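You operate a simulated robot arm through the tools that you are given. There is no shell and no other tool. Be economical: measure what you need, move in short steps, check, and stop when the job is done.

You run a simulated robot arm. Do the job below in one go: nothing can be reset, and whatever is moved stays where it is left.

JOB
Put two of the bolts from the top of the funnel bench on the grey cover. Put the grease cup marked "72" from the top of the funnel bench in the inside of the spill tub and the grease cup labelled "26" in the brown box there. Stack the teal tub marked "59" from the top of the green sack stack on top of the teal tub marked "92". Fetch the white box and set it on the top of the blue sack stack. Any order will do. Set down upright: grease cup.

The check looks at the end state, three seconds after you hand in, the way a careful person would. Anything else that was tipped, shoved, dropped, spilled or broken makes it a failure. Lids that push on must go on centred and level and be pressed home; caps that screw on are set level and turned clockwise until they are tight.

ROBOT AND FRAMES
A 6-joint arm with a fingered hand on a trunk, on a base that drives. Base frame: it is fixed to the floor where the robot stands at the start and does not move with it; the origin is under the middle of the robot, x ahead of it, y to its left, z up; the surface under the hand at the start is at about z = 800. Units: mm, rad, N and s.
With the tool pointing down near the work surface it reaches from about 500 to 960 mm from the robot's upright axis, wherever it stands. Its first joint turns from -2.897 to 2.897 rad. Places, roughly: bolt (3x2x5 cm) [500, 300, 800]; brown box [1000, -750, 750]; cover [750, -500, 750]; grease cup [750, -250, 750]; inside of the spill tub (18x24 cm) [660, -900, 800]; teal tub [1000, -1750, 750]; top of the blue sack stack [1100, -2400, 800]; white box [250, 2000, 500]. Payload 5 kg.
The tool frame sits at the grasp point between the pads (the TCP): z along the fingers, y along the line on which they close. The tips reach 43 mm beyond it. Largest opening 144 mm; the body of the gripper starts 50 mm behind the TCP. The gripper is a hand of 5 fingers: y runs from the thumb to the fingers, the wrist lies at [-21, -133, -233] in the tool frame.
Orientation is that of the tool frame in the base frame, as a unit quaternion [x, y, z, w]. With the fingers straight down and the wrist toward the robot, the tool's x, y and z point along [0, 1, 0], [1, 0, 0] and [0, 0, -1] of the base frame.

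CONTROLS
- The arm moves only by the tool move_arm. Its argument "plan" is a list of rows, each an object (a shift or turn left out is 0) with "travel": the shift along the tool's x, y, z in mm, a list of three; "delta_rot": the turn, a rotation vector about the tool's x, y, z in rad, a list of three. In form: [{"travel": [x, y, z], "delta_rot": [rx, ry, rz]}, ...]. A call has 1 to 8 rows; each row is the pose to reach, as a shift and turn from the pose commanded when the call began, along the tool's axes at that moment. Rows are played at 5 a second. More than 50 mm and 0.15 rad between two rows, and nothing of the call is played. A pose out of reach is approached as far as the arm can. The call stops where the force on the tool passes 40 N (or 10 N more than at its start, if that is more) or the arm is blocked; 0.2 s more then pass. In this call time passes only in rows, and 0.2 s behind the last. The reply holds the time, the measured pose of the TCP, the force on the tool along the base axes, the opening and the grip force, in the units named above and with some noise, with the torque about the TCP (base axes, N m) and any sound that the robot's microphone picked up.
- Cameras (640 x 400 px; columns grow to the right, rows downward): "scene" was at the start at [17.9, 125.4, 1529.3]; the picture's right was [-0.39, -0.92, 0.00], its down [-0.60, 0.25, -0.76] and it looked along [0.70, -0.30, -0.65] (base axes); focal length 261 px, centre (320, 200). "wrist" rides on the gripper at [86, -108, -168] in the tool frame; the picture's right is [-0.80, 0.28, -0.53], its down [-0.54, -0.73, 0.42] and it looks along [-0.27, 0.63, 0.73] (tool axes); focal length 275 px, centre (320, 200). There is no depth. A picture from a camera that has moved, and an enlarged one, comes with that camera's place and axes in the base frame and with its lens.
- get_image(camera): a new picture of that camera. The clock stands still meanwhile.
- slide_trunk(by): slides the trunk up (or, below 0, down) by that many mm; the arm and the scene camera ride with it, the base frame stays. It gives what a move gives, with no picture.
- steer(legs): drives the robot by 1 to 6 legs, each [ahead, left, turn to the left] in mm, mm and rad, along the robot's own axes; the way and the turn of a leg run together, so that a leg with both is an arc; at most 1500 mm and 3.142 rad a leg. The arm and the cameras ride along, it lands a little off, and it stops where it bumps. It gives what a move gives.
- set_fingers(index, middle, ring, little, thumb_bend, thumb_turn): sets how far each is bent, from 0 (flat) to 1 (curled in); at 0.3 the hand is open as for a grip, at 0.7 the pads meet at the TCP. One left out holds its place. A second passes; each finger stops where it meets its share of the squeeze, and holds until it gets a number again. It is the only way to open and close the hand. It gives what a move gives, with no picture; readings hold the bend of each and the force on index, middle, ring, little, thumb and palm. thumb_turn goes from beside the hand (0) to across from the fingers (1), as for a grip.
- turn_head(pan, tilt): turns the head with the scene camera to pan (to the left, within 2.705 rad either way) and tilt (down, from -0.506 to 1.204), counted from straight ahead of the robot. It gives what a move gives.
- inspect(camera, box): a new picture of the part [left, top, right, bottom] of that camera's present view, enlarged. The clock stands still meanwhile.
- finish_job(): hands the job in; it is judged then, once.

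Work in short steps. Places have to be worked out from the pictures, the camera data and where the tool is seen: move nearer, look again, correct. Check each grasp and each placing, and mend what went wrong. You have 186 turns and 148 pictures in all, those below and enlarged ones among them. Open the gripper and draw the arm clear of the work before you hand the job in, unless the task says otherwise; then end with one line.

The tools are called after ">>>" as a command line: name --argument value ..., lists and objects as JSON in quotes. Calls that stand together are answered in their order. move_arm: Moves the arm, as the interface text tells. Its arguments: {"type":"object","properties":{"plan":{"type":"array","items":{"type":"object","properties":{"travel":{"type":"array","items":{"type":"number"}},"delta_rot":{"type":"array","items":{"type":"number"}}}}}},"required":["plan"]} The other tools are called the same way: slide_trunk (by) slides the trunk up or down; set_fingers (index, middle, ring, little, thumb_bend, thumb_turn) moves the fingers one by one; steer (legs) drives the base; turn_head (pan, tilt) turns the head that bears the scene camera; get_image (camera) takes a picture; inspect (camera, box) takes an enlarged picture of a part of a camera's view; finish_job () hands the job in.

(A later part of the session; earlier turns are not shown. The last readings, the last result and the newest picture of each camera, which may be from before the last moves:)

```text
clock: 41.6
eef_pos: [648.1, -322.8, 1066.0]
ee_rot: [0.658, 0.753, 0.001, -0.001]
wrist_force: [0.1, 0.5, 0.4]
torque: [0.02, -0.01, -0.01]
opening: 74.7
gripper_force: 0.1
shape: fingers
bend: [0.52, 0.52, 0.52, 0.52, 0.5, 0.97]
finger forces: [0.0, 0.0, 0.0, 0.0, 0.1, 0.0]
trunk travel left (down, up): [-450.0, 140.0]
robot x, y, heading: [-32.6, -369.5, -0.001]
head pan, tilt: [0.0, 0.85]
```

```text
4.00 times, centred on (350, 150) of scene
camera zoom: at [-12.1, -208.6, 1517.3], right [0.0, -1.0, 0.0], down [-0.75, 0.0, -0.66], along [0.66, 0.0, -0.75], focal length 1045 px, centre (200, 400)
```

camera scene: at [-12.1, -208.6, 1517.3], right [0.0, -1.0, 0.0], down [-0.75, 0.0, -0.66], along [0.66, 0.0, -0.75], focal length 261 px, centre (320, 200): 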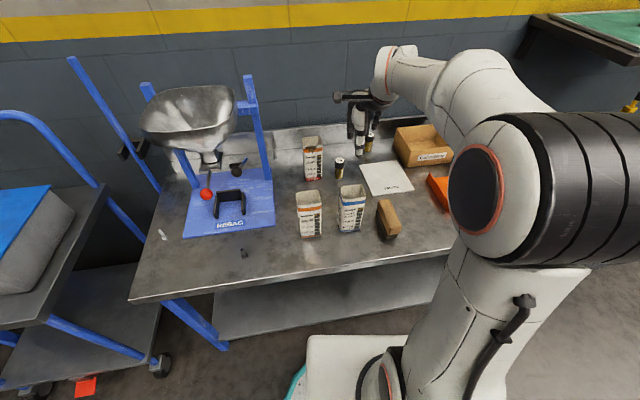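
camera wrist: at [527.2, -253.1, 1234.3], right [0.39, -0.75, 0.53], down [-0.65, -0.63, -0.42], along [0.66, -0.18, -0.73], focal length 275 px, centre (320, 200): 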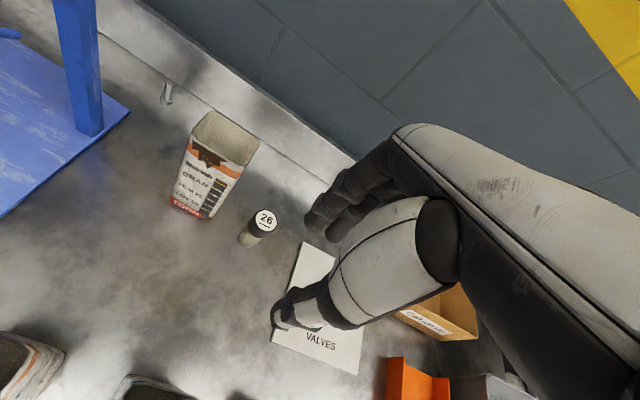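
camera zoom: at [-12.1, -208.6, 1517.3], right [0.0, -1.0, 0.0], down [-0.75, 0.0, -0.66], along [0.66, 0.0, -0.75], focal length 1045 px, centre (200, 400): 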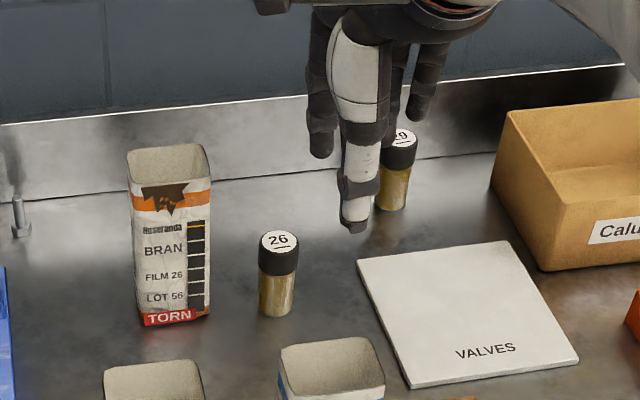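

Step was just over the limit, so I'll split it.

>>> move_arm --plan '[{"travel": [9, 34, 0], "delta_rot": [0, 0, 0.045]}, {"travel": [17, 67, 0], "delta_rot": [0, 0, 0.09]}, {"travel": [25, 97, 10], "delta_rot": [0, 0, 0.134]}, {"travel": [25, 97, 50], "delta_rot": [0, 0, 0.134]}, {"travel": [25, 97, 90], "delta_rot": [0, 0, 0.134]}, {"travel": [25, 97, 120], "delta_rot": [0, 0, 0.134]}]'

>>> get_image --camera "wrist"

>>> inspect --camera "scene" --box '[280, 100, 420, 200]'

```text
clock: 43.0
eef_pos: [740.0, -285.9, 947.3]
ee_rot: [0.708, 0.706, 0.0, 0.001]
wrist_force: [-0.2, -0.3, -0.1]
torque: [0.04, 0.02, -0.03]
opening: 75.1
gripper_force: 0.1
shape: fingers
bend: [0.52, 0.52, 0.52, 0.52, 0.5, 0.97]
finger forces: [0.1, 0.0, 0.0, 0.0, 0.0, 0.1]
trunk travel left (down, up): [-450.0, 140.0]
robot x, y, heading: [-28.5, -365.5, -0.003]
head pan, tilt: [0.0, 0.85]
```

```text
109 pictures are left
camera wrist: at [630.8, -199.8, 1114.2], right [0.28, -0.8, 0.53], down [-0.73, -0.54, -0.42], along [0.63, -0.27, -0.73], focal length 275 px, centre (320, 200)
```

wrist: 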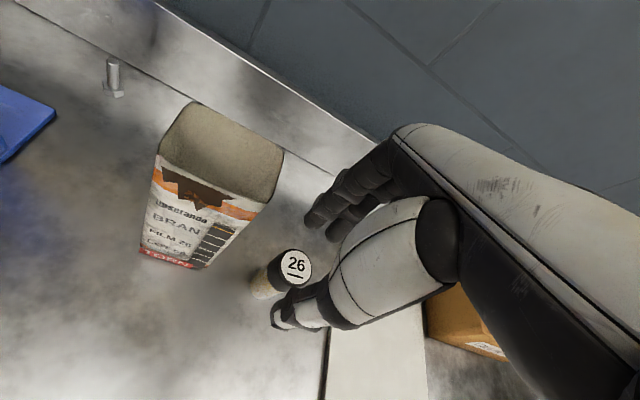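

```text
4.00 times, centred on (350, 150) of scene
camera zoom: at [-11.8, -208.6, 1517.3], right [0.0, -1.0, 0.0], down [-0.75, 0.0, -0.66], along [0.66, 0.0, -0.75], focal length 1045 px, centre (200, 400)
```

zoom: 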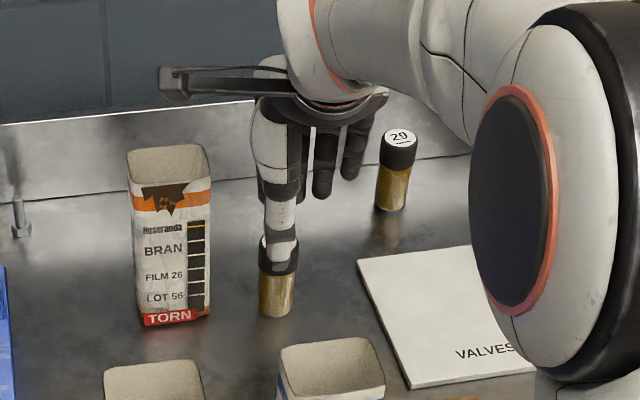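

Aligned within a few mm of cup 26 (747,-286). Descending.

>>> move_arm --plan '[{"travel": [0, 5, 30]}, {"travel": [0, 5, 60]}, {"travel": [0, 5, 91]}]'

>>> get_image --camera "wrist"

```text
clock: 43.9
eef_pos: [744.3, -285.6, 854.6]
ee_rot: [0.708, 0.707, -0.001, 0.0]
wrist_force: [0.6, -1.0, 1.1]
torque: [0.0, 0.03, -0.03]
opening: 74.8
gripper_force: 0.1
shape: fingers
bend: [0.52, 0.52, 0.52, 0.52, 0.5, 0.97]
finger forces: [0.1, 0.0, 0.0, 0.0, 0.0, 0.1]
trunk travel left (down, up): [-450.0, 140.0]
robot x, y, heading: [-28.4, -366.7, -0.003]
head pan, tilt: [0.0, 0.85]
```

```text
107 pictures are left
camera wrist: at [635.0, -199.3, 1022.8], right [0.28, -0.8, 0.53], down [-0.73, -0.54, -0.42], along [0.63, -0.27, -0.73], focal length 275 px, centre (320, 200)
```

wrist: 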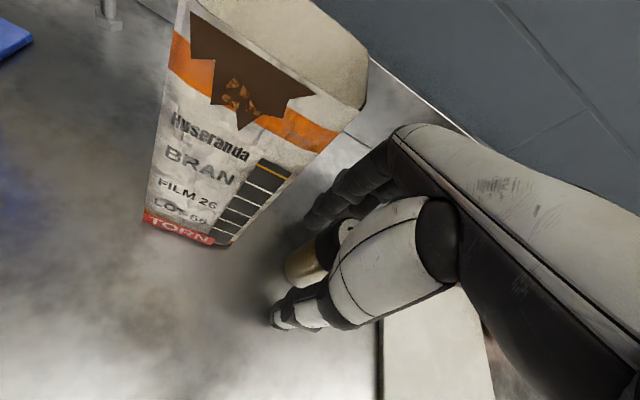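

Cup between thumb and fingers and the torn bag is clear. Closing.

>>> set_fingers --index 0.68 --middle 0.68 --ring 0.68 --little 0.68 --thumb_bend 0.68

>>> move_arm --plan '[{"travel": [0, 0, -40]}, {"travel": [0, 0, -80]}, {"travel": [0, 0, -120]}, {"travel": [0, 0, -160]}, {"travel": [0, 0, -200]}]'

>>> get_image --camera "scene"

```text
clock: 44.9
eef_pos: [743.6, -284.3, 854.8]
ee_rot: [0.708, 0.706, 0.0, 0.0]
wrist_force: [-0.2, 0.4, 0.0]
torque: [0.0, 0.05, 0.0]
opening: 34.4
gripper_force: 8.4
shape: fingers
bend: [0.64, 0.66, 0.68, 0.68, 0.62, 0.97]
finger forces: [4.8, 3.5, 0.0, 0.0, 8.8, 0.0]
trunk travel left (down, up): [-450.0, 140.0]
robot x, y, heading: [-30.8, -370.4, -0.003]
head pan, tilt: [0.0, 0.85]
```

```text
clock: 46.0
eef_pos: [742.6, -285.8, 1056.4]
ee_rot: [0.708, 0.706, -0.001, -0.001]
wrist_force: [0.0, 0.8, -2.0]
torque: [0.01, 0.0, -0.04]
opening: 34.2
gripper_force: 8.4
shape: fingers
bend: [0.64, 0.66, 0.68, 0.68, 0.62, 0.97]
finger forces: [4.7, 3.3, 0.0, 0.0, 8.4, 0.1]
trunk travel left (down, up): [-450.0, 140.0]
robot x, y, heading: [-29.0, -368.5, -0.005]
head pan, tilt: [0.0, 0.85]
```

```text
106 pictures are left
camera scene: at [-12.3, -208.7, 1517.2], right [0.0, -1.0, 0.0], down [-0.75, 0.0, -0.66], along [0.66, 0.0, -0.75], focal length 261 px, centre (320, 200)
```

scene: 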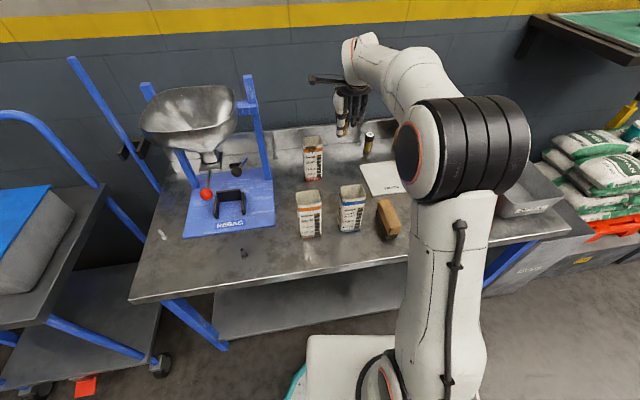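

Cup 26 is held and lifted. Driving right towards the brown box.

>>> steer --legs '[[20, -340, 0]]'

>>> get_image --camera "scene"

>>> get_image --camera "wrist"

```text
clock: 48.3
eef_pos: [763.0, -628.4, 1056.4]
ee_rot: [0.707, 0.707, 0.0, -0.001]
wrist_force: [0.7, -0.5, -1.3]
torque: [0.0, -0.01, 0.02]
opening: 34.4
gripper_force: 7.5
shape: fingers
bend: [0.64, 0.66, 0.68, 0.68, 0.62, 0.97]
finger forces: [4.8, 3.2, 0.0, 0.1, 8.6, 0.0]
trunk travel left (down, up): [-450.0, 140.0]
robot x, y, heading: [-11.8, -711.1, -0.006]
head pan, tilt: [0.0, 0.85]
```

```text
105 pictures are left
camera scene: at [8.0, -552.0, 1517.3], right [0.0, -1.0, 0.0], down [-0.75, 0.0, -0.66], along [0.66, 0.0, -0.75], focal length 261 px, centre (320, 200)
```

scene: 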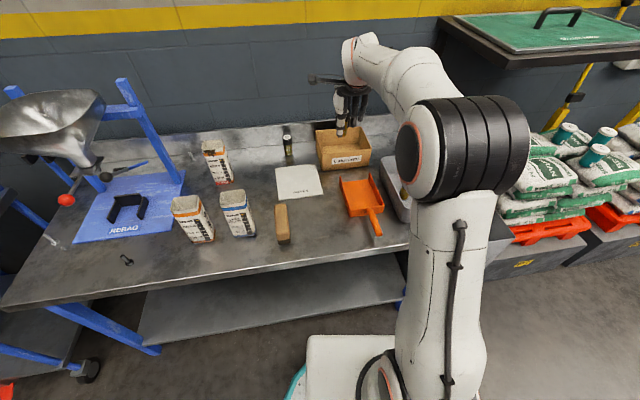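

```text
104 pictures are left
camera wrist: at [653.8, -542.5, 1224.4], right [0.28, -0.8, 0.53], down [-0.73, -0.54, -0.42], along [0.63, -0.27, -0.73], focal length 275 px, centre (320, 200)
```

wrist: 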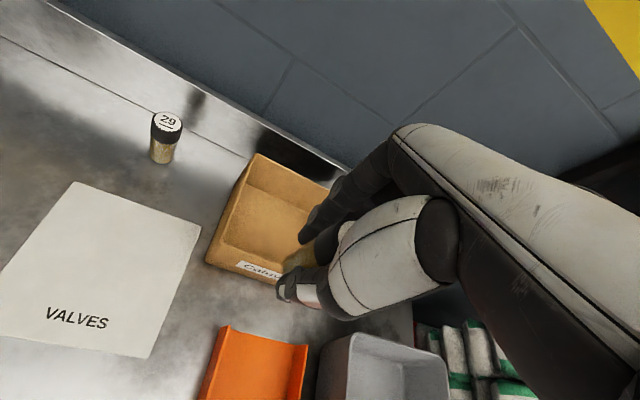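

Moving forward over the box interior and lowering to just above the rim.

>>> move_arm --plan '[{"travel": [0, 40, 0]}, {"travel": [0, 80, 0]}, {"travel": [0, 118, 20]}, {"travel": [0, 118, 65]}, {"travel": [0, 118, 100]}]'

>>> inspect --camera "scene" --box '[270, 90, 410, 190]'

>>> get_image --camera "wrist"

```text
clock: 49.5
eef_pos: [883.5, -628.2, 957.0]
ee_rot: [0.707, 0.707, -0.001, -0.001]
wrist_force: [1.0, 0.7, -0.6]
torque: [0.0, 0.03, 0.0]
opening: 34.3
gripper_force: 8.1
shape: fingers
bend: [0.64, 0.66, 0.68, 0.68, 0.62, 0.97]
finger forces: [4.9, 3.4, 0.1, 0.0, 8.4, 0.0]
trunk travel left (down, up): [-450.0, 140.0]
robot x, y, heading: [-11.5, -710.0, -0.002]
head pan, tilt: [0.0, 0.85]
```

```text
4.00 times, centred on (340, 140) of scene
camera zoom: at [8.0, -551.8, 1517.3], right [0.0, -1.0, 0.0], down [-0.75, 0.0, -0.66], along [0.66, 0.0, -0.75], focal length 1045 px, centre (240, 440)
```

zoom: 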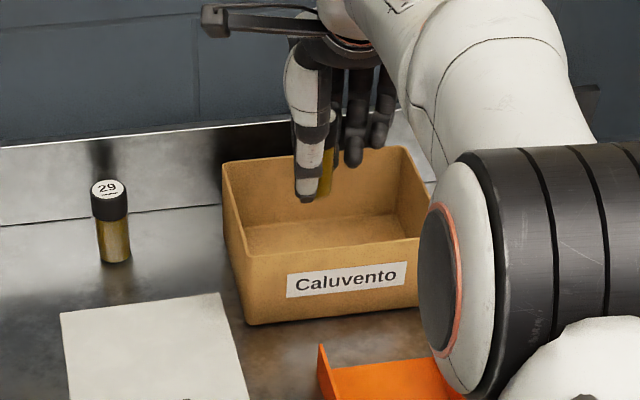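

```text
102 pictures are left
camera wrist: at [774.4, -542.0, 1124.6], right [0.28, -0.8, 0.53], down [-0.73, -0.54, -0.42], along [0.63, -0.27, -0.73], focal length 275 px, centre (320, 200)
```

wrist: 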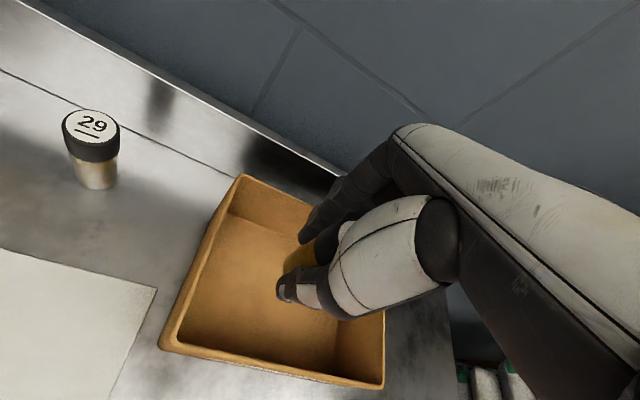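

Looks centred. I'll shift back 8 mm to balance the clearances front and back, then lower.

>>> move_arm --plan '[{"travel": [0, -8, 20]}, {"travel": [0, -8, 50]}, {"travel": [0, -8, 80]}, {"travel": [0, -8, 92]}]'

>>> inspect --camera "scene" --box '[270, 90, 410, 190]'

```text
clock: 50.5
eef_pos: [876.5, -624.7, 864.3]
ee_rot: [0.707, 0.707, 0.0, -0.001]
wrist_force: [-0.2, 0.4, -0.5]
torque: [0.01, 0.0, 0.01]
opening: 33.9
gripper_force: 8.3
shape: fingers
bend: [0.64, 0.66, 0.68, 0.68, 0.63, 0.97]
finger forces: [4.7, 3.4, 0.0, 0.0, 8.3, 0.0]
trunk travel left (down, up): [-450.0, 140.0]
robot x, y, heading: [-11.1, -707.6, -0.002]
head pan, tilt: [0.0, 0.85]
```

```text
4.00 times, centred on (340, 140) of scene
camera zoom: at [8.3, -551.9, 1517.3], right [0.0, -1.0, 0.0], down [-0.75, 0.0, -0.66], along [0.66, 0.0, -0.75], focal length 1045 px, centre (240, 440)
```

zoom: 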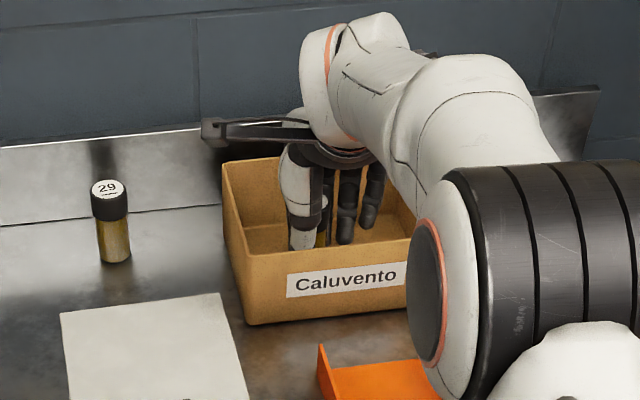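

Lowering the last millimetres to contact.

>>> move_arm --plan '[{"travel": [0, 0, 3]}, {"travel": [0, 0, 5]}, {"travel": [0, 0, 7]}, {"travel": [0, 0, 8]}]'

```text
clock: 51.5
eef_pos: [873.8, -627.5, 858.9]
ee_rot: [0.708, 0.707, 0.0, 0.0]
wrist_force: [1.5, 0.7, 3.6]
torque: [0.01, -0.02, -0.01]
opening: 34.0
gripper_force: 9.2
shape: fingers
bend: [0.64, 0.66, 0.68, 0.68, 0.63, 0.97]
finger forces: [5.6, 3.9, 0.0, 0.0, 8.6, 0.0]
trunk travel left (down, up): [-450.0, 140.0]
robot x, y, heading: [-10.1, -710.0, -0.002]
head pan, tilt: [0.0, 0.85]
```

Light contact (about 5 N). Releasing with a modest opening.

>>> set_fingers --index 0.56 --middle 0.56 --ring 0.6 --little 0.6 --thumb_bend 0.55

>>> get_image --camera "wrist"

```text
clock: 52.5
eef_pos: [874.2, -628.4, 858.8]
ee_rot: [0.708, 0.707, 0.0, 0.0]
wrist_force: [0.2, 0.5, -0.1]
torque: [0.01, 0.04, 0.01]
opening: 58.1
gripper_force: 0.0
shape: fingers
bend: [0.56, 0.56, 0.6, 0.6, 0.55, 0.97]
finger forces: [0.1, 0.1, 0.0, 0.1, 0.0, 0.0]
trunk travel left (down, up): [-450.0, 140.0]
robot x, y, heading: [-8.7, -709.3, 0.001]
head pan, tilt: [0.0, 0.85]
```

```text
100 pictures are left
camera wrist: at [764.9, -542.3, 1025.5], right [0.28, -0.8, 0.53], down [-0.73, -0.54, -0.42], along [0.63, -0.27, -0.73], focal length 275 px, centre (320, 200)
```

wrist: 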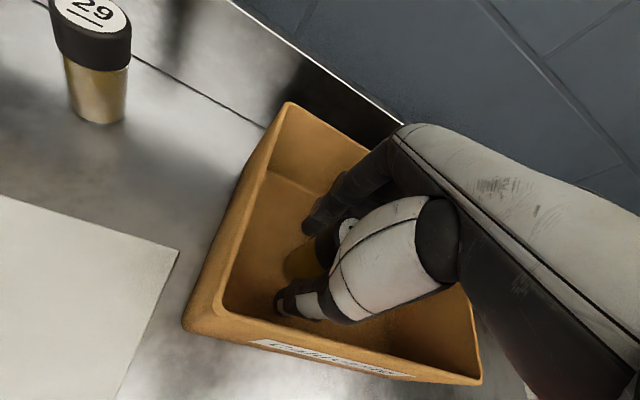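

Released. Lifting straight up and checking.

>>> move_arm --plan '[{"travel": [0, 0, -35]}, {"travel": [0, 0, -70]}, {"travel": [0, 0, -110]}, {"travel": [0, 0, -155]}, {"travel": [0, 0, -200]}]'

>>> get_image --camera "wrist"

```text
clock: 53.7
eef_pos: [871.9, -628.7, 1054.2]
ee_rot: [0.708, 0.707, 0.0, -0.001]
wrist_force: [0.1, 0.4, 0.5]
torque: [-0.02, 0.01, 0.01]
opening: 58.3
gripper_force: 0.1
shape: fingers
bend: [0.56, 0.56, 0.6, 0.6, 0.55, 0.97]
finger forces: [0.1, 0.0, 0.1, 0.0, 0.0, 0.1]
trunk travel left (down, up): [-450.0, 140.0]
robot x, y, heading: [-9.9, -709.6, -0.002]
head pan, tilt: [0.0, 0.85]
```

```text
99 pictures are left
camera wrist: at [762.9, -541.8, 1221.5], right [0.28, -0.8, 0.53], down [-0.73, -0.54, -0.42], along [0.62, -0.27, -0.73], focal length 275 px, centre (320, 200)
```

wrist: 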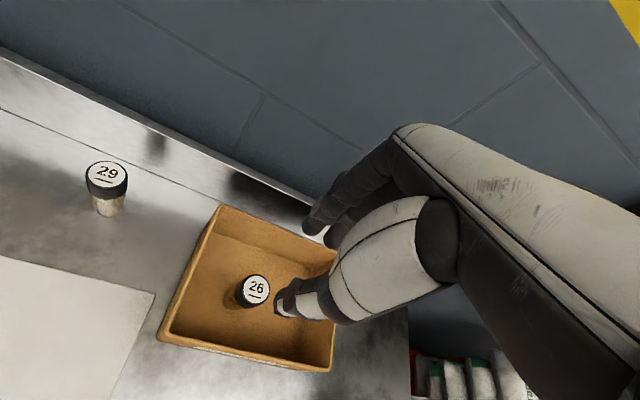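

Cup 26 stands upright in the brown box. Next the bolts: I'll retract and raise the arm first.

>>> move_arm --plan '[{"travel": [0, -46, -10]}, {"travel": [0, -92, -20]}, {"travel": [0, -138, -30]}, {"travel": [0, -184, -40]}, {"travel": [0, -230, -50]}]'

>>> steer --legs '[[-330, 0, 0], [0, 656, 0]]'

>>> turn_head --pan 0.0 --tilt 0.75

>>> get_image --camera "scene"

>>> get_image --camera "wrist"

```text
clock: 54.9
eef_pos: [639.8, -624.3, 1107.5]
ee_rot: [0.707, 0.707, 0.0, -0.001]
wrist_force: [0.7, 0.0, 0.2]
torque: [0.03, 0.03, -0.02]
opening: 58.5
gripper_force: 0.1
shape: fingers
bend: [0.56, 0.56, 0.6, 0.6, 0.55, 0.97]
finger forces: [0.0, 0.0, 0.1, 0.0, 0.0, 0.1]
trunk travel left (down, up): [-450.0, 140.0]
robot x, y, heading: [-10.6, -708.2, -0.006]
head pan, tilt: [0.0, 0.85]
```

```text
clock: 60.4
eef_pos: [317.9, 45.6, 1107.5]
ee_rot: [0.71, 0.704, 0.001, 0.0]
wrist_force: [-0.1, 0.2, 1.0]
torque: [-0.02, 0.0, -0.01]
opening: 58.5
gripper_force: 0.0
shape: fingers
bend: [0.56, 0.56, 0.6, 0.6, 0.55, 0.97]
finger forces: [0.0, 0.0, 0.0, 0.0, 0.1, 0.0]
trunk travel left (down, up): [-450.0, 140.0]
robot x, y, heading: [-337.0, -34.7, -0.009]
head pan, tilt: [0.0, 0.85]
```

```text
clock: 61.1
eef_pos: [317.3, 45.5, 1108.5]
ee_rot: [0.712, 0.702, 0.0, -0.001]
wrist_force: [-0.7, 1.1, -0.7]
torque: [0.0, -0.02, 0.01]
opening: 58.7
gripper_force: 0.0
shape: fingers
bend: [0.56, 0.56, 0.6, 0.6, 0.55, 0.97]
finger forces: [0.1, 0.1, 0.0, 0.0, 0.0, 0.0]
trunk travel left (down, up): [-450.0, 140.0]
robot x, y, heading: [-336.7, -35.4, -0.011]
head pan, tilt: [0.0, 0.75]
```

```text
98 pictures are left
camera scene: at [-310.2, 123.5, 1525.3], right [-0.01, -1.0, 0.0], down [-0.68, 0.01, -0.73], along [0.73, -0.01, -0.68], focal length 261 px, centre (320, 200)
```

scene: 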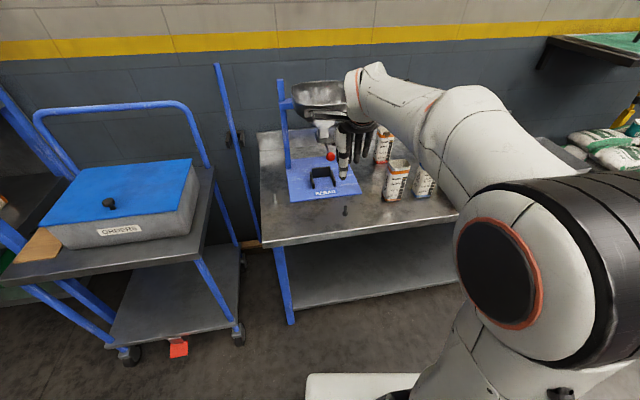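

```text
97 pictures are left
camera wrist: at [209.7, 131.7, 1275.9], right [0.28, -0.8, 0.53], down [-0.73, -0.54, -0.42], along [0.62, -0.27, -0.73], focal length 275 px, centre (320, 200)
```

wrist: 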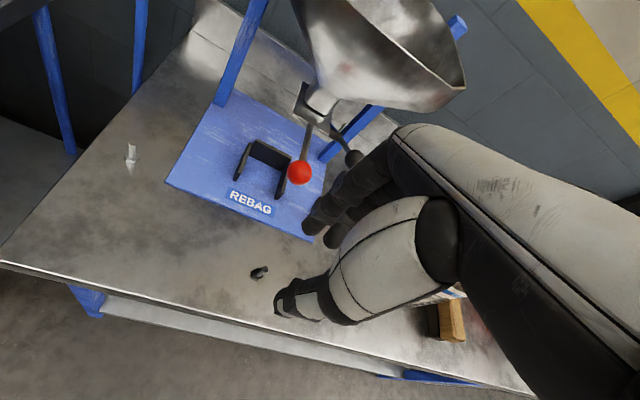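

The bolts are in view. I'll zoom in for precise positions.

>>> inspect --camera "scene" --box '[260, 140, 400, 230]'

>>> inspect --camera "wrist" --box '[100, 120, 340, 330]'

```text
4.44 times, centred on (330, 185) of scene
camera zoom: at [-310.2, 123.5, 1525.3], right [-0.01, -1.0, 0.0], down [-0.68, 0.01, -0.73], along [0.73, -0.01, -0.68], focal length 1161 px, centre (276, 267)
```

zoom: 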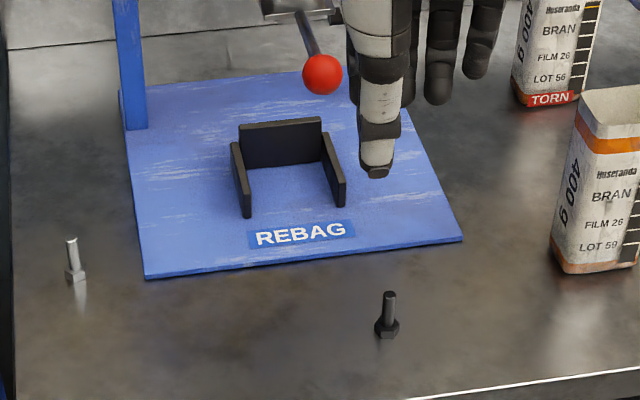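

```text
1.90 times, centred on (220, 225) of wrist
camera zoom: at [209.7, 131.7, 1275.9], right [0.28, -0.8, 0.53], down [-0.73, -0.54, -0.42], along [0.62, -0.27, -0.73], focal length 524 px, centre (510, 152)
```

zoom: 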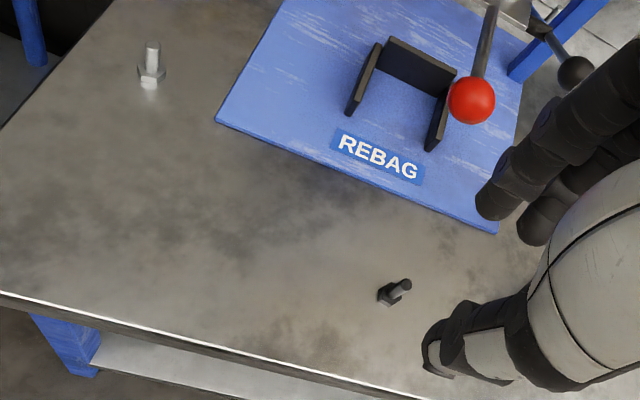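

Dark bolt at (382,18), light bolt at (453,295), each standing 50 mm tall. I'll descend in front of the dark bolt, clear of the funnel bowl.

>>> move_arm --plan '[{"travel": [-13, 0, 45]}, {"travel": [-27, 0, 90]}, {"travel": [-27, 0, 135]}, {"travel": [-27, 0, 180]}, {"travel": [-27, 0, 203]}]'

>>> get_image --camera "wrist"

>>> inspect --camera "scene" --box '[260, 140, 400, 230]'

```text
clock: 62.3
eef_pos: [317.4, 17.5, 907.1]
ee_rot: [0.711, 0.704, 0.0, -0.001]
wrist_force: [-1.1, 0.3, -0.2]
torque: [0.0, 0.03, 0.02]
opening: 58.6
gripper_force: 0.1
shape: fingers
bend: [0.56, 0.56, 0.6, 0.6, 0.55, 0.97]
finger forces: [0.0, 0.0, 0.0, 0.0, 0.0, 0.0]
trunk travel left (down, up): [-450.0, 140.0]
robot x, y, heading: [-333.1, -38.1, -0.013]
head pan, tilt: [0.0, 0.75]
```

```text
94 pictures are left
camera wrist: at [208.6, 104.0, 1076.1], right [0.28, -0.8, 0.53], down [-0.73, -0.54, -0.42], along [0.62, -0.27, -0.73], focal length 275 px, centre (320, 200)
```

wrist: 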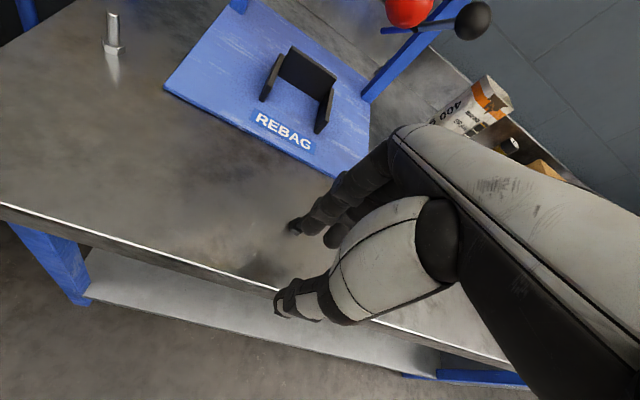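

```text
4.44 times, centred on (330, 185) of scene
camera zoom: at [-309.9, 123.6, 1525.3], right [-0.01, -1.0, 0.0], down [-0.68, 0.01, -0.73], along [0.73, -0.01, -0.68], focal length 1161 px, centre (276, 267)
```

zoom: 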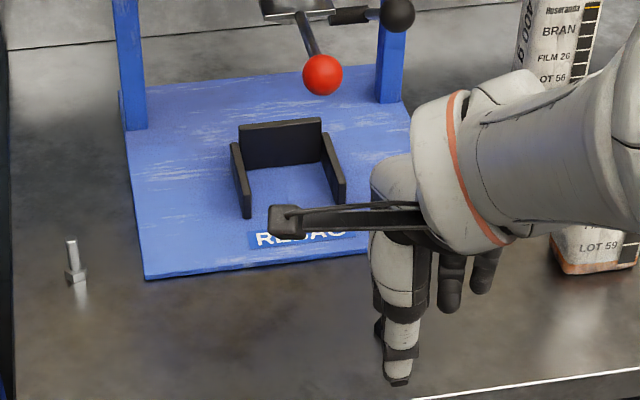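

Tips are above the bolt top. Moving forward over the bolt at slightly greater height.

>>> move_arm --plan '[{"travel": [0, 5, -12]}, {"travel": [0, 35, -12]}, {"travel": [0, 65, -12]}]'

>>> inspect --camera "wrist" --box '[220, 180, 400, 340]'

>>> inspect --camera "scene" --box '[260, 140, 400, 230]'

```text
clock: 63.1
eef_pos: [381.9, 16.7, 916.5]
ee_rot: [0.711, 0.703, -0.001, -0.001]
wrist_force: [0.7, 0.2, -0.8]
torque: [0.0, 0.0, -0.02]
opening: 58.6
gripper_force: 0.0
shape: fingers
bend: [0.56, 0.56, 0.6, 0.6, 0.55, 0.97]
finger forces: [0.1, 0.1, 0.1, 0.1, 0.0, 0.0]
trunk travel left (down, up): [-450.0, 140.0]
robot x, y, heading: [-336.7, -36.4, -0.01]
head pan, tilt: [0.0, 0.75]
```

```text
2.50 times, centred on (310, 260) of wrist
camera zoom: at [274.6, 103.5, 1084.8], right [0.28, -0.8, 0.53], down [-0.73, -0.53, -0.42], along [0.62, -0.27, -0.73], focal length 688 px, centre (345, 50)
```

zoom: 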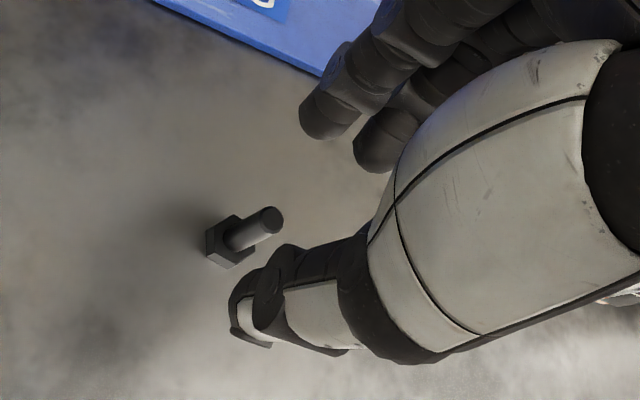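

```text
4.44 times, centred on (330, 185) of scene
camera zoom: at [-309.8, 123.5, 1525.3], right [-0.01, -1.0, 0.0], down [-0.68, 0.01, -0.73], along [0.73, -0.01, -0.68], focal length 1161 px, centre (276, 267)
```

zoom: 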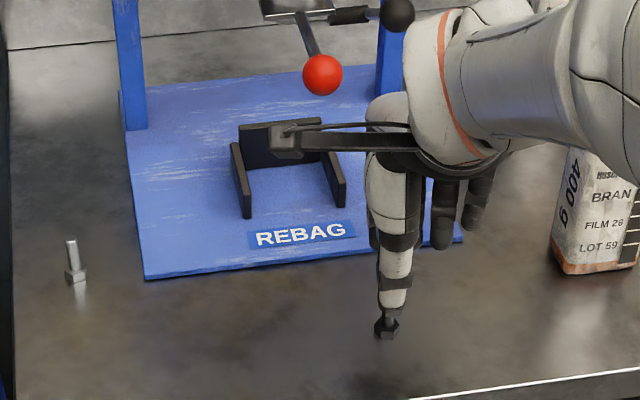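

Bolt at (383,20), well aligned. Descending around it.

>>> move_arm --plan '[{"travel": [3, 1, 25]}, {"travel": [3, 1, 50]}, {"travel": [3, 1, 69]}]'

>>> inspect --camera "wrist" --box '[220, 180, 400, 340]'

```text
clock: 63.9
eef_pos: [382.7, 20.1, 849.1]
ee_rot: [0.711, 0.703, 0.001, 0.001]
wrist_force: [0.3, -0.9, 3.8]
torque: [-0.07, -0.12, 0.02]
opening: 58.7
gripper_force: 1.4
shape: fingers
bend: [0.56, 0.56, 0.6, 0.6, 0.55, 0.97]
finger forces: [0.1, 3.4, 0.0, 0.1, 0.0, 0.1]
trunk travel left (down, up): [-450.0, 140.0]
robot x, y, heading: [-336.5, -35.8, -0.011]
head pan, tilt: [0.0, 0.75]
```

```text
2.50 times, centred on (310, 260) of wrist
camera zoom: at [274.6, 106.7, 1016.2], right [0.27, -0.8, 0.53], down [-0.73, -0.53, -0.42], along [0.62, -0.27, -0.73], focal length 688 px, centre (345, 50)
```

zoom: 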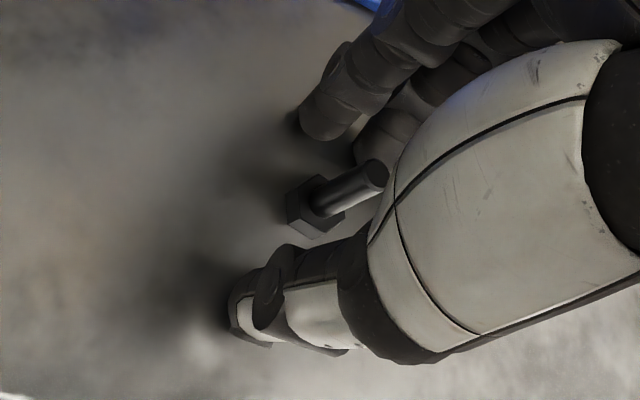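

The middle fingertip just touches the table. I'll raise 3 mm and close gently.

>>> move_arm --plan '[{"travel": [0, 0, -3]}]'

>>> set_fingers --index 0.72 --middle 0.72 --ring 0.7 --little 0.7 --thumb_bend 0.72

>>> inspect --camera "wrist" --box '[220, 180, 400, 340]'

```text
clock: 64.3
eef_pos: [383.7, 19.8, 852.7]
ee_rot: [0.711, 0.703, -0.002, 0.0]
wrist_force: [0.0, 0.6, -0.1]
torque: [-0.01, -0.03, -0.01]
opening: 58.8
gripper_force: 0.0
shape: fingers
bend: [0.56, 0.56, 0.6, 0.6, 0.55, 0.97]
finger forces: [0.0, 0.1, 0.0, 0.1, 0.1, 0.0]
trunk travel left (down, up): [-450.0, 140.0]
robot x, y, heading: [-337.5, -33.9, -0.013]
head pan, tilt: [0.0, 0.75]
```

```text
clock: 65.3
eef_pos: [382.9, 19.7, 851.9]
ee_rot: [0.71, 0.704, 0.0, 0.0]
wrist_force: [0.1, 0.5, 0.1]
torque: [0.0, 0.01, -0.01]
opening: 2.0
gripper_force: 2.7
shape: fingers
bend: [0.72, 0.72, 0.7, 0.7, 0.71, 0.97]
finger forces: [0.0, 1.5, 0.1, 0.0, 2.8, 0.0]
trunk travel left (down, up): [-450.0, 140.0]
robot x, y, heading: [-338.3, -36.1, -0.011]
head pan, tilt: [0.0, 0.75]
```

```text
2.50 times, centred on (310, 260) of wrist
camera zoom: at [274.7, 106.4, 1019.4], right [0.28, -0.8, 0.53], down [-0.73, -0.54, -0.42], along [0.62, -0.27, -0.73], focal length 688 px, centre (345, 50)
```

zoom: 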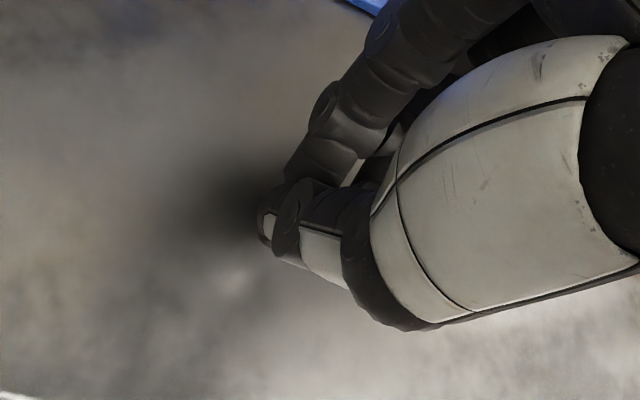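

Opening 2 mm suggests the bolt was not gripped. Opening again to look.

>>> set_fingers --index 0.56 --middle 0.56 --ring 0.56 --little 0.56 --thumb_bend 0.55

>>> inspect --camera "wrist" --box '[220, 180, 400, 340]'

>>> inspect --camera "scene" --box '[300, 160, 400, 230]'

```text
clock: 66.3
eef_pos: [383.3, 19.7, 851.2]
ee_rot: [0.711, 0.703, 0.0, -0.001]
wrist_force: [0.3, 0.8, -0.5]
torque: [0.0, 0.03, -0.03]
opening: 58.0
gripper_force: 0.0
shape: fingers
bend: [0.56, 0.56, 0.56, 0.56, 0.55, 0.97]
finger forces: [0.0, 0.0, 0.0, 0.0, 0.0, 0.1]
trunk travel left (down, up): [-450.0, 140.0]
robot x, y, heading: [-331.1, -35.0, -0.005]
head pan, tilt: [0.0, 0.75]
```

```text
2.50 times, centred on (310, 260) of wrist
camera zoom: at [274.6, 106.4, 1019.4], right [0.28, -0.8, 0.53], down [-0.73, -0.54, -0.42], along [0.62, -0.27, -0.73], focal length 688 px, centre (345, 50)
```

zoom: 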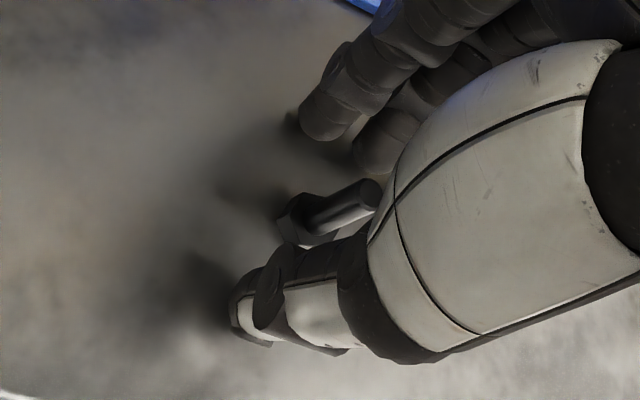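

```text
5.71 times, centred on (350, 195) of scene
camera zoom: at [-310.1, 123.5, 1525.3], right [-0.01, -1.0, 0.0], down [-0.68, 0.01, -0.73], along [0.73, -0.01, -0.68], focal length 1492 px, centre (149, 229)
```

zoom: 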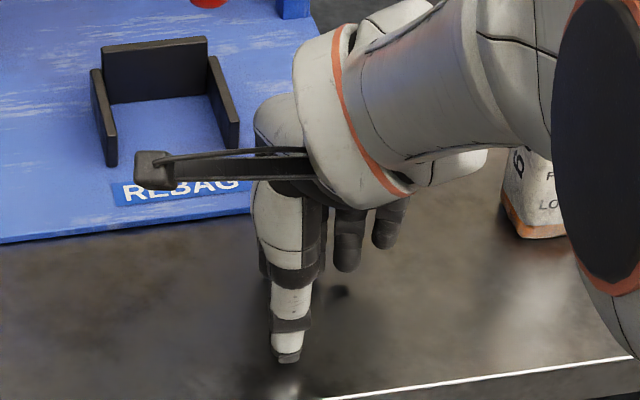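

The bolt still stands; it slipped into the gap between index and middle. I'll shift 8 mm so the index finger meets it, then try again.

>>> move_arm --plan '[{"travel": [-4, -1, 0]}, {"travel": [-8, -2, 1]}]'

>>> set_fingers --index 0.74 --middle 0.6 --ring 0.6 --little 0.6 --thumb_bend 0.74

>>> inspect --camera "wrist" --box '[220, 180, 400, 340]'

```text
clock: 66.9
eef_pos: [381.5, 11.0, 850.3]
ee_rot: [0.711, 0.703, 0.0, 0.0]
wrist_force: [0.3, -0.7, 0.5]
torque: [0.01, 0.02, 0.01]
opening: 57.9
gripper_force: 0.0
shape: fingers
bend: [0.56, 0.56, 0.56, 0.56, 0.55, 0.97]
finger forces: [0.0, 0.1, 0.0, 0.0, 0.0, 0.0]
trunk travel left (down, up): [-450.0, 140.0]
robot x, y, heading: [-333.8, -32.4, -0.012]
head pan, tilt: [0.0, 0.75]
```

```text
clock: 67.9
eef_pos: [382.3, 13.7, 850.3]
ee_rot: [0.711, 0.703, 0.0, 0.0]
wrist_force: [0.2, 0.9, 0.0]
torque: [0.04, 0.02, -0.02]
opening: 9.6
gripper_force: 8.3
shape: fingers
bend: [0.72, 0.6, 0.6, 0.6, 0.71, 0.97]
finger forces: [8.6, 0.1, 0.0, 0.1, 8.7, 0.1]
trunk travel left (down, up): [-450.0, 140.0]
robot x, y, heading: [-337.3, -33.0, -0.005]
head pan, tilt: [0.0, 0.75]
```

```text
2.50 times, centred on (310, 260) of wrist
camera zoom: at [273.6, 99.3, 1018.6], right [0.28, -0.8, 0.53], down [-0.73, -0.53, -0.42], along [0.62, -0.27, -0.73], focal length 688 px, centre (345, 50)
```

zoom: 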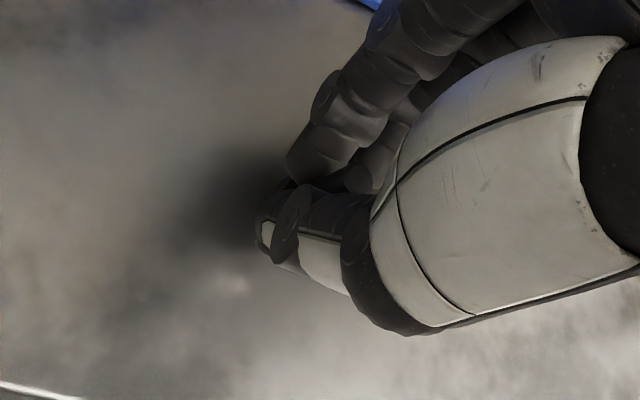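

Gripped: 9.6 mm opening at 8.5 N. Lifting and drawing back from under the funnel.

>>> move_arm --plan '[{"travel": [0, 0, -30]}, {"travel": [0, -10, -60]}, {"travel": [0, -40, -90]}, {"travel": [0, -70, -125]}, {"travel": [0, -70, -170]}, {"travel": [0, -70, -215]}]'

>>> inspect --camera "scene" --box '[280, 110, 420, 210]'

```text
clock: 69.3
eef_pos: [309.8, 13.0, 1062.0]
ee_rot: [0.711, 0.703, -0.001, 0.0]
wrist_force: [0.2, 0.3, -1.9]
torque: [0.01, -0.01, -0.03]
opening: 9.5
gripper_force: 8.7
shape: fingers
bend: [0.72, 0.6, 0.6, 0.6, 0.71, 0.97]
finger forces: [8.8, 0.0, 0.1, 0.0, 8.7, 0.0]
trunk travel left (down, up): [-450.0, 140.0]
robot x, y, heading: [-339.4, -35.9, -0.015]
head pan, tilt: [0.0, 0.75]
```

```text
4.00 times, centred on (350, 160) of scene
camera zoom: at [-310.1, 123.5, 1525.2], right [-0.01, -1.0, 0.0], down [-0.68, 0.01, -0.73], along [0.73, -0.01, -0.68], focal length 1045 px, centre (200, 360)
```

zoom: 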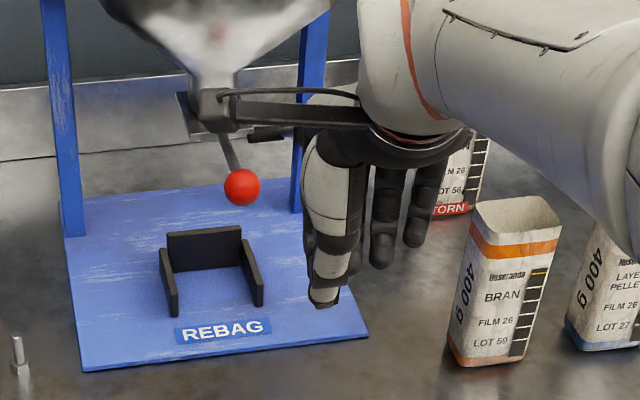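

Bolt held. I'll raise a little and drive to the cover, right first, then ahead.

>>> steer --legs '[[0, -505, 0], [325, 0, 0]]'

>>> get_image --camera "wrist"

>>> get_image --camera "scene"

```text
clock: 74.0
eef_pos: [634.1, -508.5, 1061.3]
ee_rot: [0.717, 0.697, 0.0, 0.0]
wrist_force: [0.4, -0.4, -0.3]
torque: [-0.01, 0.01, 0.02]
opening: 9.4
gripper_force: 8.7
shape: fingers
bend: [0.72, 0.6, 0.6, 0.6, 0.71, 0.97]
finger forces: [8.8, 0.0, 0.1, 0.1, 8.7, 0.1]
trunk travel left (down, up): [-450.0, 140.0]
robot x, y, heading: [-10.3, -546.5, -0.028]
head pan, tilt: [0.0, 0.75]
```

```text
84 pictures are left
camera wrist: at [528.3, -421.0, 1229.9], right [0.26, -0.8, 0.53], down [-0.74, -0.52, -0.42], along [0.62, -0.28, -0.73], focal length 275 px, centre (320, 200)
```

wrist: 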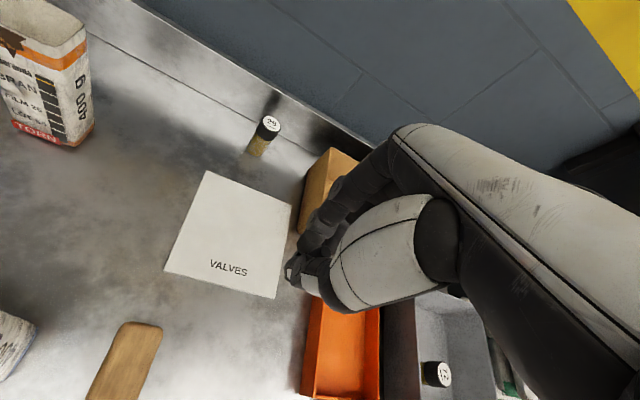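

```text
83 pictures are left
camera scene: at [15.9, -389.4, 1525.3], right [-0.03, -1.0, 0.0], down [-0.68, 0.02, -0.73], along [0.73, -0.02, -0.68], focal length 261 px, centre (320, 200)
```

scene: 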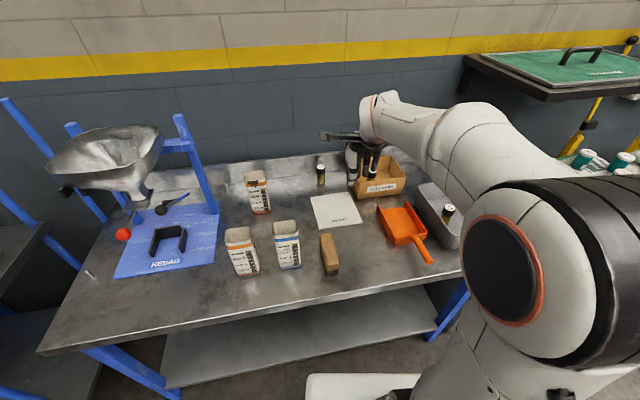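

The cover's centre is (729,-466). I'll bring the bolt over its upper-left part and come down.

>>> move_arm --plan '[{"travel": [20, 33, 10]}, {"travel": [40, 66, 30]}, {"travel": [61, 99, 50]}, {"travel": [61, 99, 95]}, {"travel": [61, 99, 140]}, {"travel": [61, 99, 165]}]'

>>> inspect --camera "scene" --box '[280, 150, 420, 250]'

>>> get_image --camera "wrist"

```text
clock: 75.4
eef_pos: [738.0, -449.8, 897.1]
ee_rot: [0.717, 0.697, -0.001, -0.001]
wrist_force: [0.0, 0.1, -0.5]
torque: [0.0, 0.06, 0.01]
opening: 9.4
gripper_force: 9.1
shape: fingers
bend: [0.72, 0.6, 0.6, 0.6, 0.71, 0.97]
finger forces: [9.0, 0.1, 0.0, 0.0, 8.6, 0.0]
trunk travel left (down, up): [-450.0, 140.0]
robot x, y, heading: [-12.6, -548.7, -0.023]
head pan, tilt: [0.0, 0.75]
```

```text
4.00 times, centred on (350, 200) of scene
camera zoom: at [16.1, -389.3, 1525.3], right [-0.03, -1.0, 0.0], down [-0.68, 0.02, -0.73], along [0.73, -0.02, -0.68], focal length 1045 px, centre (200, 200)
```

zoom: 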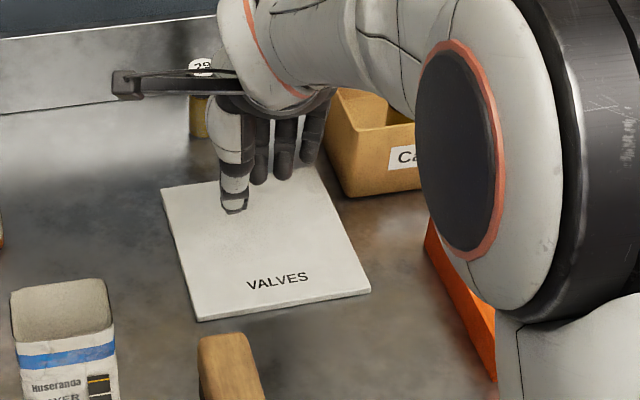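

```text
81 pictures are left
camera wrist: at [631.0, -361.9, 1064.1], right [0.26, -0.8, 0.53], down [-0.74, -0.52, -0.42], along [0.62, -0.28, -0.73], focal length 275 px, centre (320, 200)
```

wrist: 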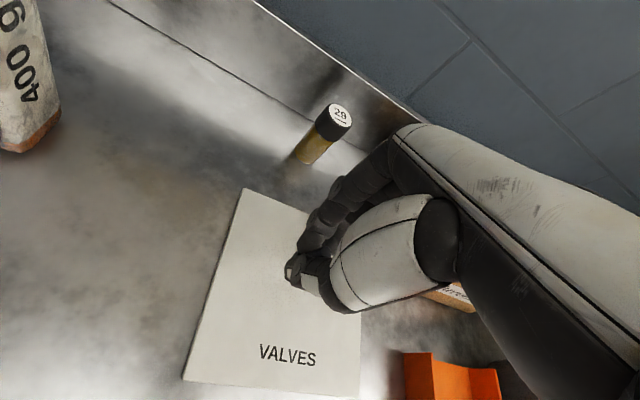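

Descending slowly onto the cover.

>>> move_arm --plan '[{"travel": [0, 0, 20]}, {"travel": [0, 0, 30]}, {"travel": [0, 0, 34]}, {"travel": [0, 0, 37]}]'

```text
clock: 76.4
eef_pos: [735.9, -452.0, 860.1]
ee_rot: [0.717, 0.697, 0.0, 0.0]
wrist_force: [-0.5, -0.3, 0.3]
torque: [0.01, -0.03, 0.01]
opening: 9.3
gripper_force: 8.4
shape: fingers
bend: [0.72, 0.6, 0.6, 0.6, 0.71, 0.97]
finger forces: [8.8, 0.1, 0.0, 0.0, 8.6, 0.1]
trunk travel left (down, up): [-450.0, 140.0]
robot x, y, heading: [-8.3, -550.1, -0.026]
head pan, tilt: [0.0, 0.75]
```

>>> move_arm --plan '[{"travel": [0, 0, 2]}, {"travel": [0, 0, 4]}]'

```text
clock: 77.0
eef_pos: [735.7, -451.7, 858.3]
ee_rot: [0.717, 0.697, 0.001, 0.0]
wrist_force: [0.9, 0.0, 7.6]
torque: [0.06, 0.05, -0.03]
opening: 8.9
gripper_force: 11.5
shape: fingers
bend: [0.72, 0.6, 0.6, 0.6, 0.71, 0.97]
finger forces: [11.8, 0.0, 0.0, 0.0, 11.9, 0.0]
trunk travel left (down, up): [-450.0, 140.0]
robot x, y, heading: [-13.0, -548.9, -0.026]
head pan, tilt: [0.0, 0.75]
```

Contact on the cover (8 N). Releasing.

>>> set_fingers --index 0.6 --middle 0.58 --ring 0.58 --little 0.58 --thumb_bend 0.6

>>> inspect --camera "wrist" --box '[220, 180, 400, 340]'

```text
clock: 78.0
eef_pos: [734.5, -451.8, 856.9]
ee_rot: [0.717, 0.697, 0.0, 0.001]
wrist_force: [2.4, -0.1, 10.8]
torque: [-0.08, -0.48, 0.06]
opening: 42.0
gripper_force: 5.1
shape: fingers
bend: [0.6, 0.56, 0.57, 0.57, 0.6, 0.97]
finger forces: [0.1, 11.3, 0.1, 0.0, 0.0, 0.0]
trunk travel left (down, up): [-450.0, 140.0]
robot x, y, heading: [-11.9, -546.3, -0.025]
head pan, tilt: [0.0, 0.75]
```

```text
2.50 times, centred on (310, 260) of wrist
camera zoom: at [628.1, -363.4, 1024.6], right [0.26, -0.8, 0.53], down [-0.74, -0.52, -0.42], along [0.62, -0.28, -0.73], focal length 688 px, centre (345, 50)
```

zoom: 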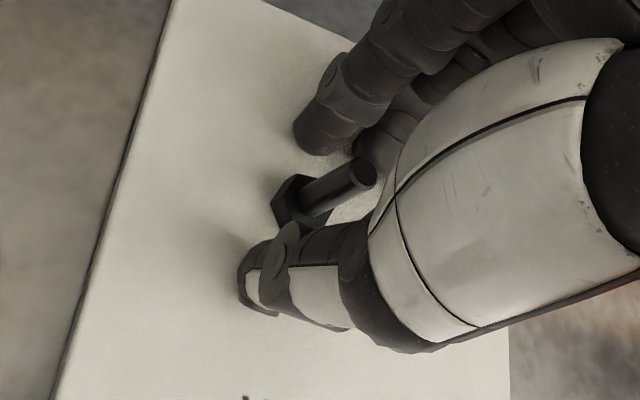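

The bolt stands free on the cover. Lifting straight up.

>>> move_arm --plan '[{"travel": [0, 0, -10]}, {"travel": [0, 0, -40]}, {"travel": [0, 0, -80]}, {"travel": [0, 0, -120]}, {"travel": [0, 0, -165]}, {"travel": [0, 0, -210]}]'

>>> get_image --camera "wrist"

```text
clock: 79.4
eef_pos: [732.4, -452.6, 1068.5]
ee_rot: [0.717, 0.697, -0.001, -0.001]
wrist_force: [0.2, 0.5, -0.2]
torque: [0.05, 0.0, 0.02]
opening: 42.4
gripper_force: 0.1
shape: fingers
bend: [0.6, 0.57, 0.57, 0.57, 0.6, 0.97]
finger forces: [0.0, 0.0, 0.1, 0.1, 0.0, 0.1]
trunk travel left (down, up): [-450.0, 140.0]
robot x, y, heading: [-10.7, -546.7, -0.023]
head pan, tilt: [0.0, 0.75]
```

```text
79 pictures are left
camera wrist: at [626.1, -363.7, 1235.8], right [0.26, -0.8, 0.53], down [-0.74, -0.52, -0.42], along [0.62, -0.28, -0.73], focal length 275 px, centre (320, 200)
```

wrist: 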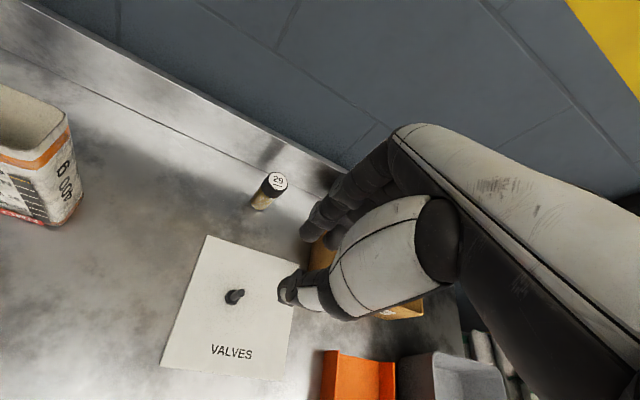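

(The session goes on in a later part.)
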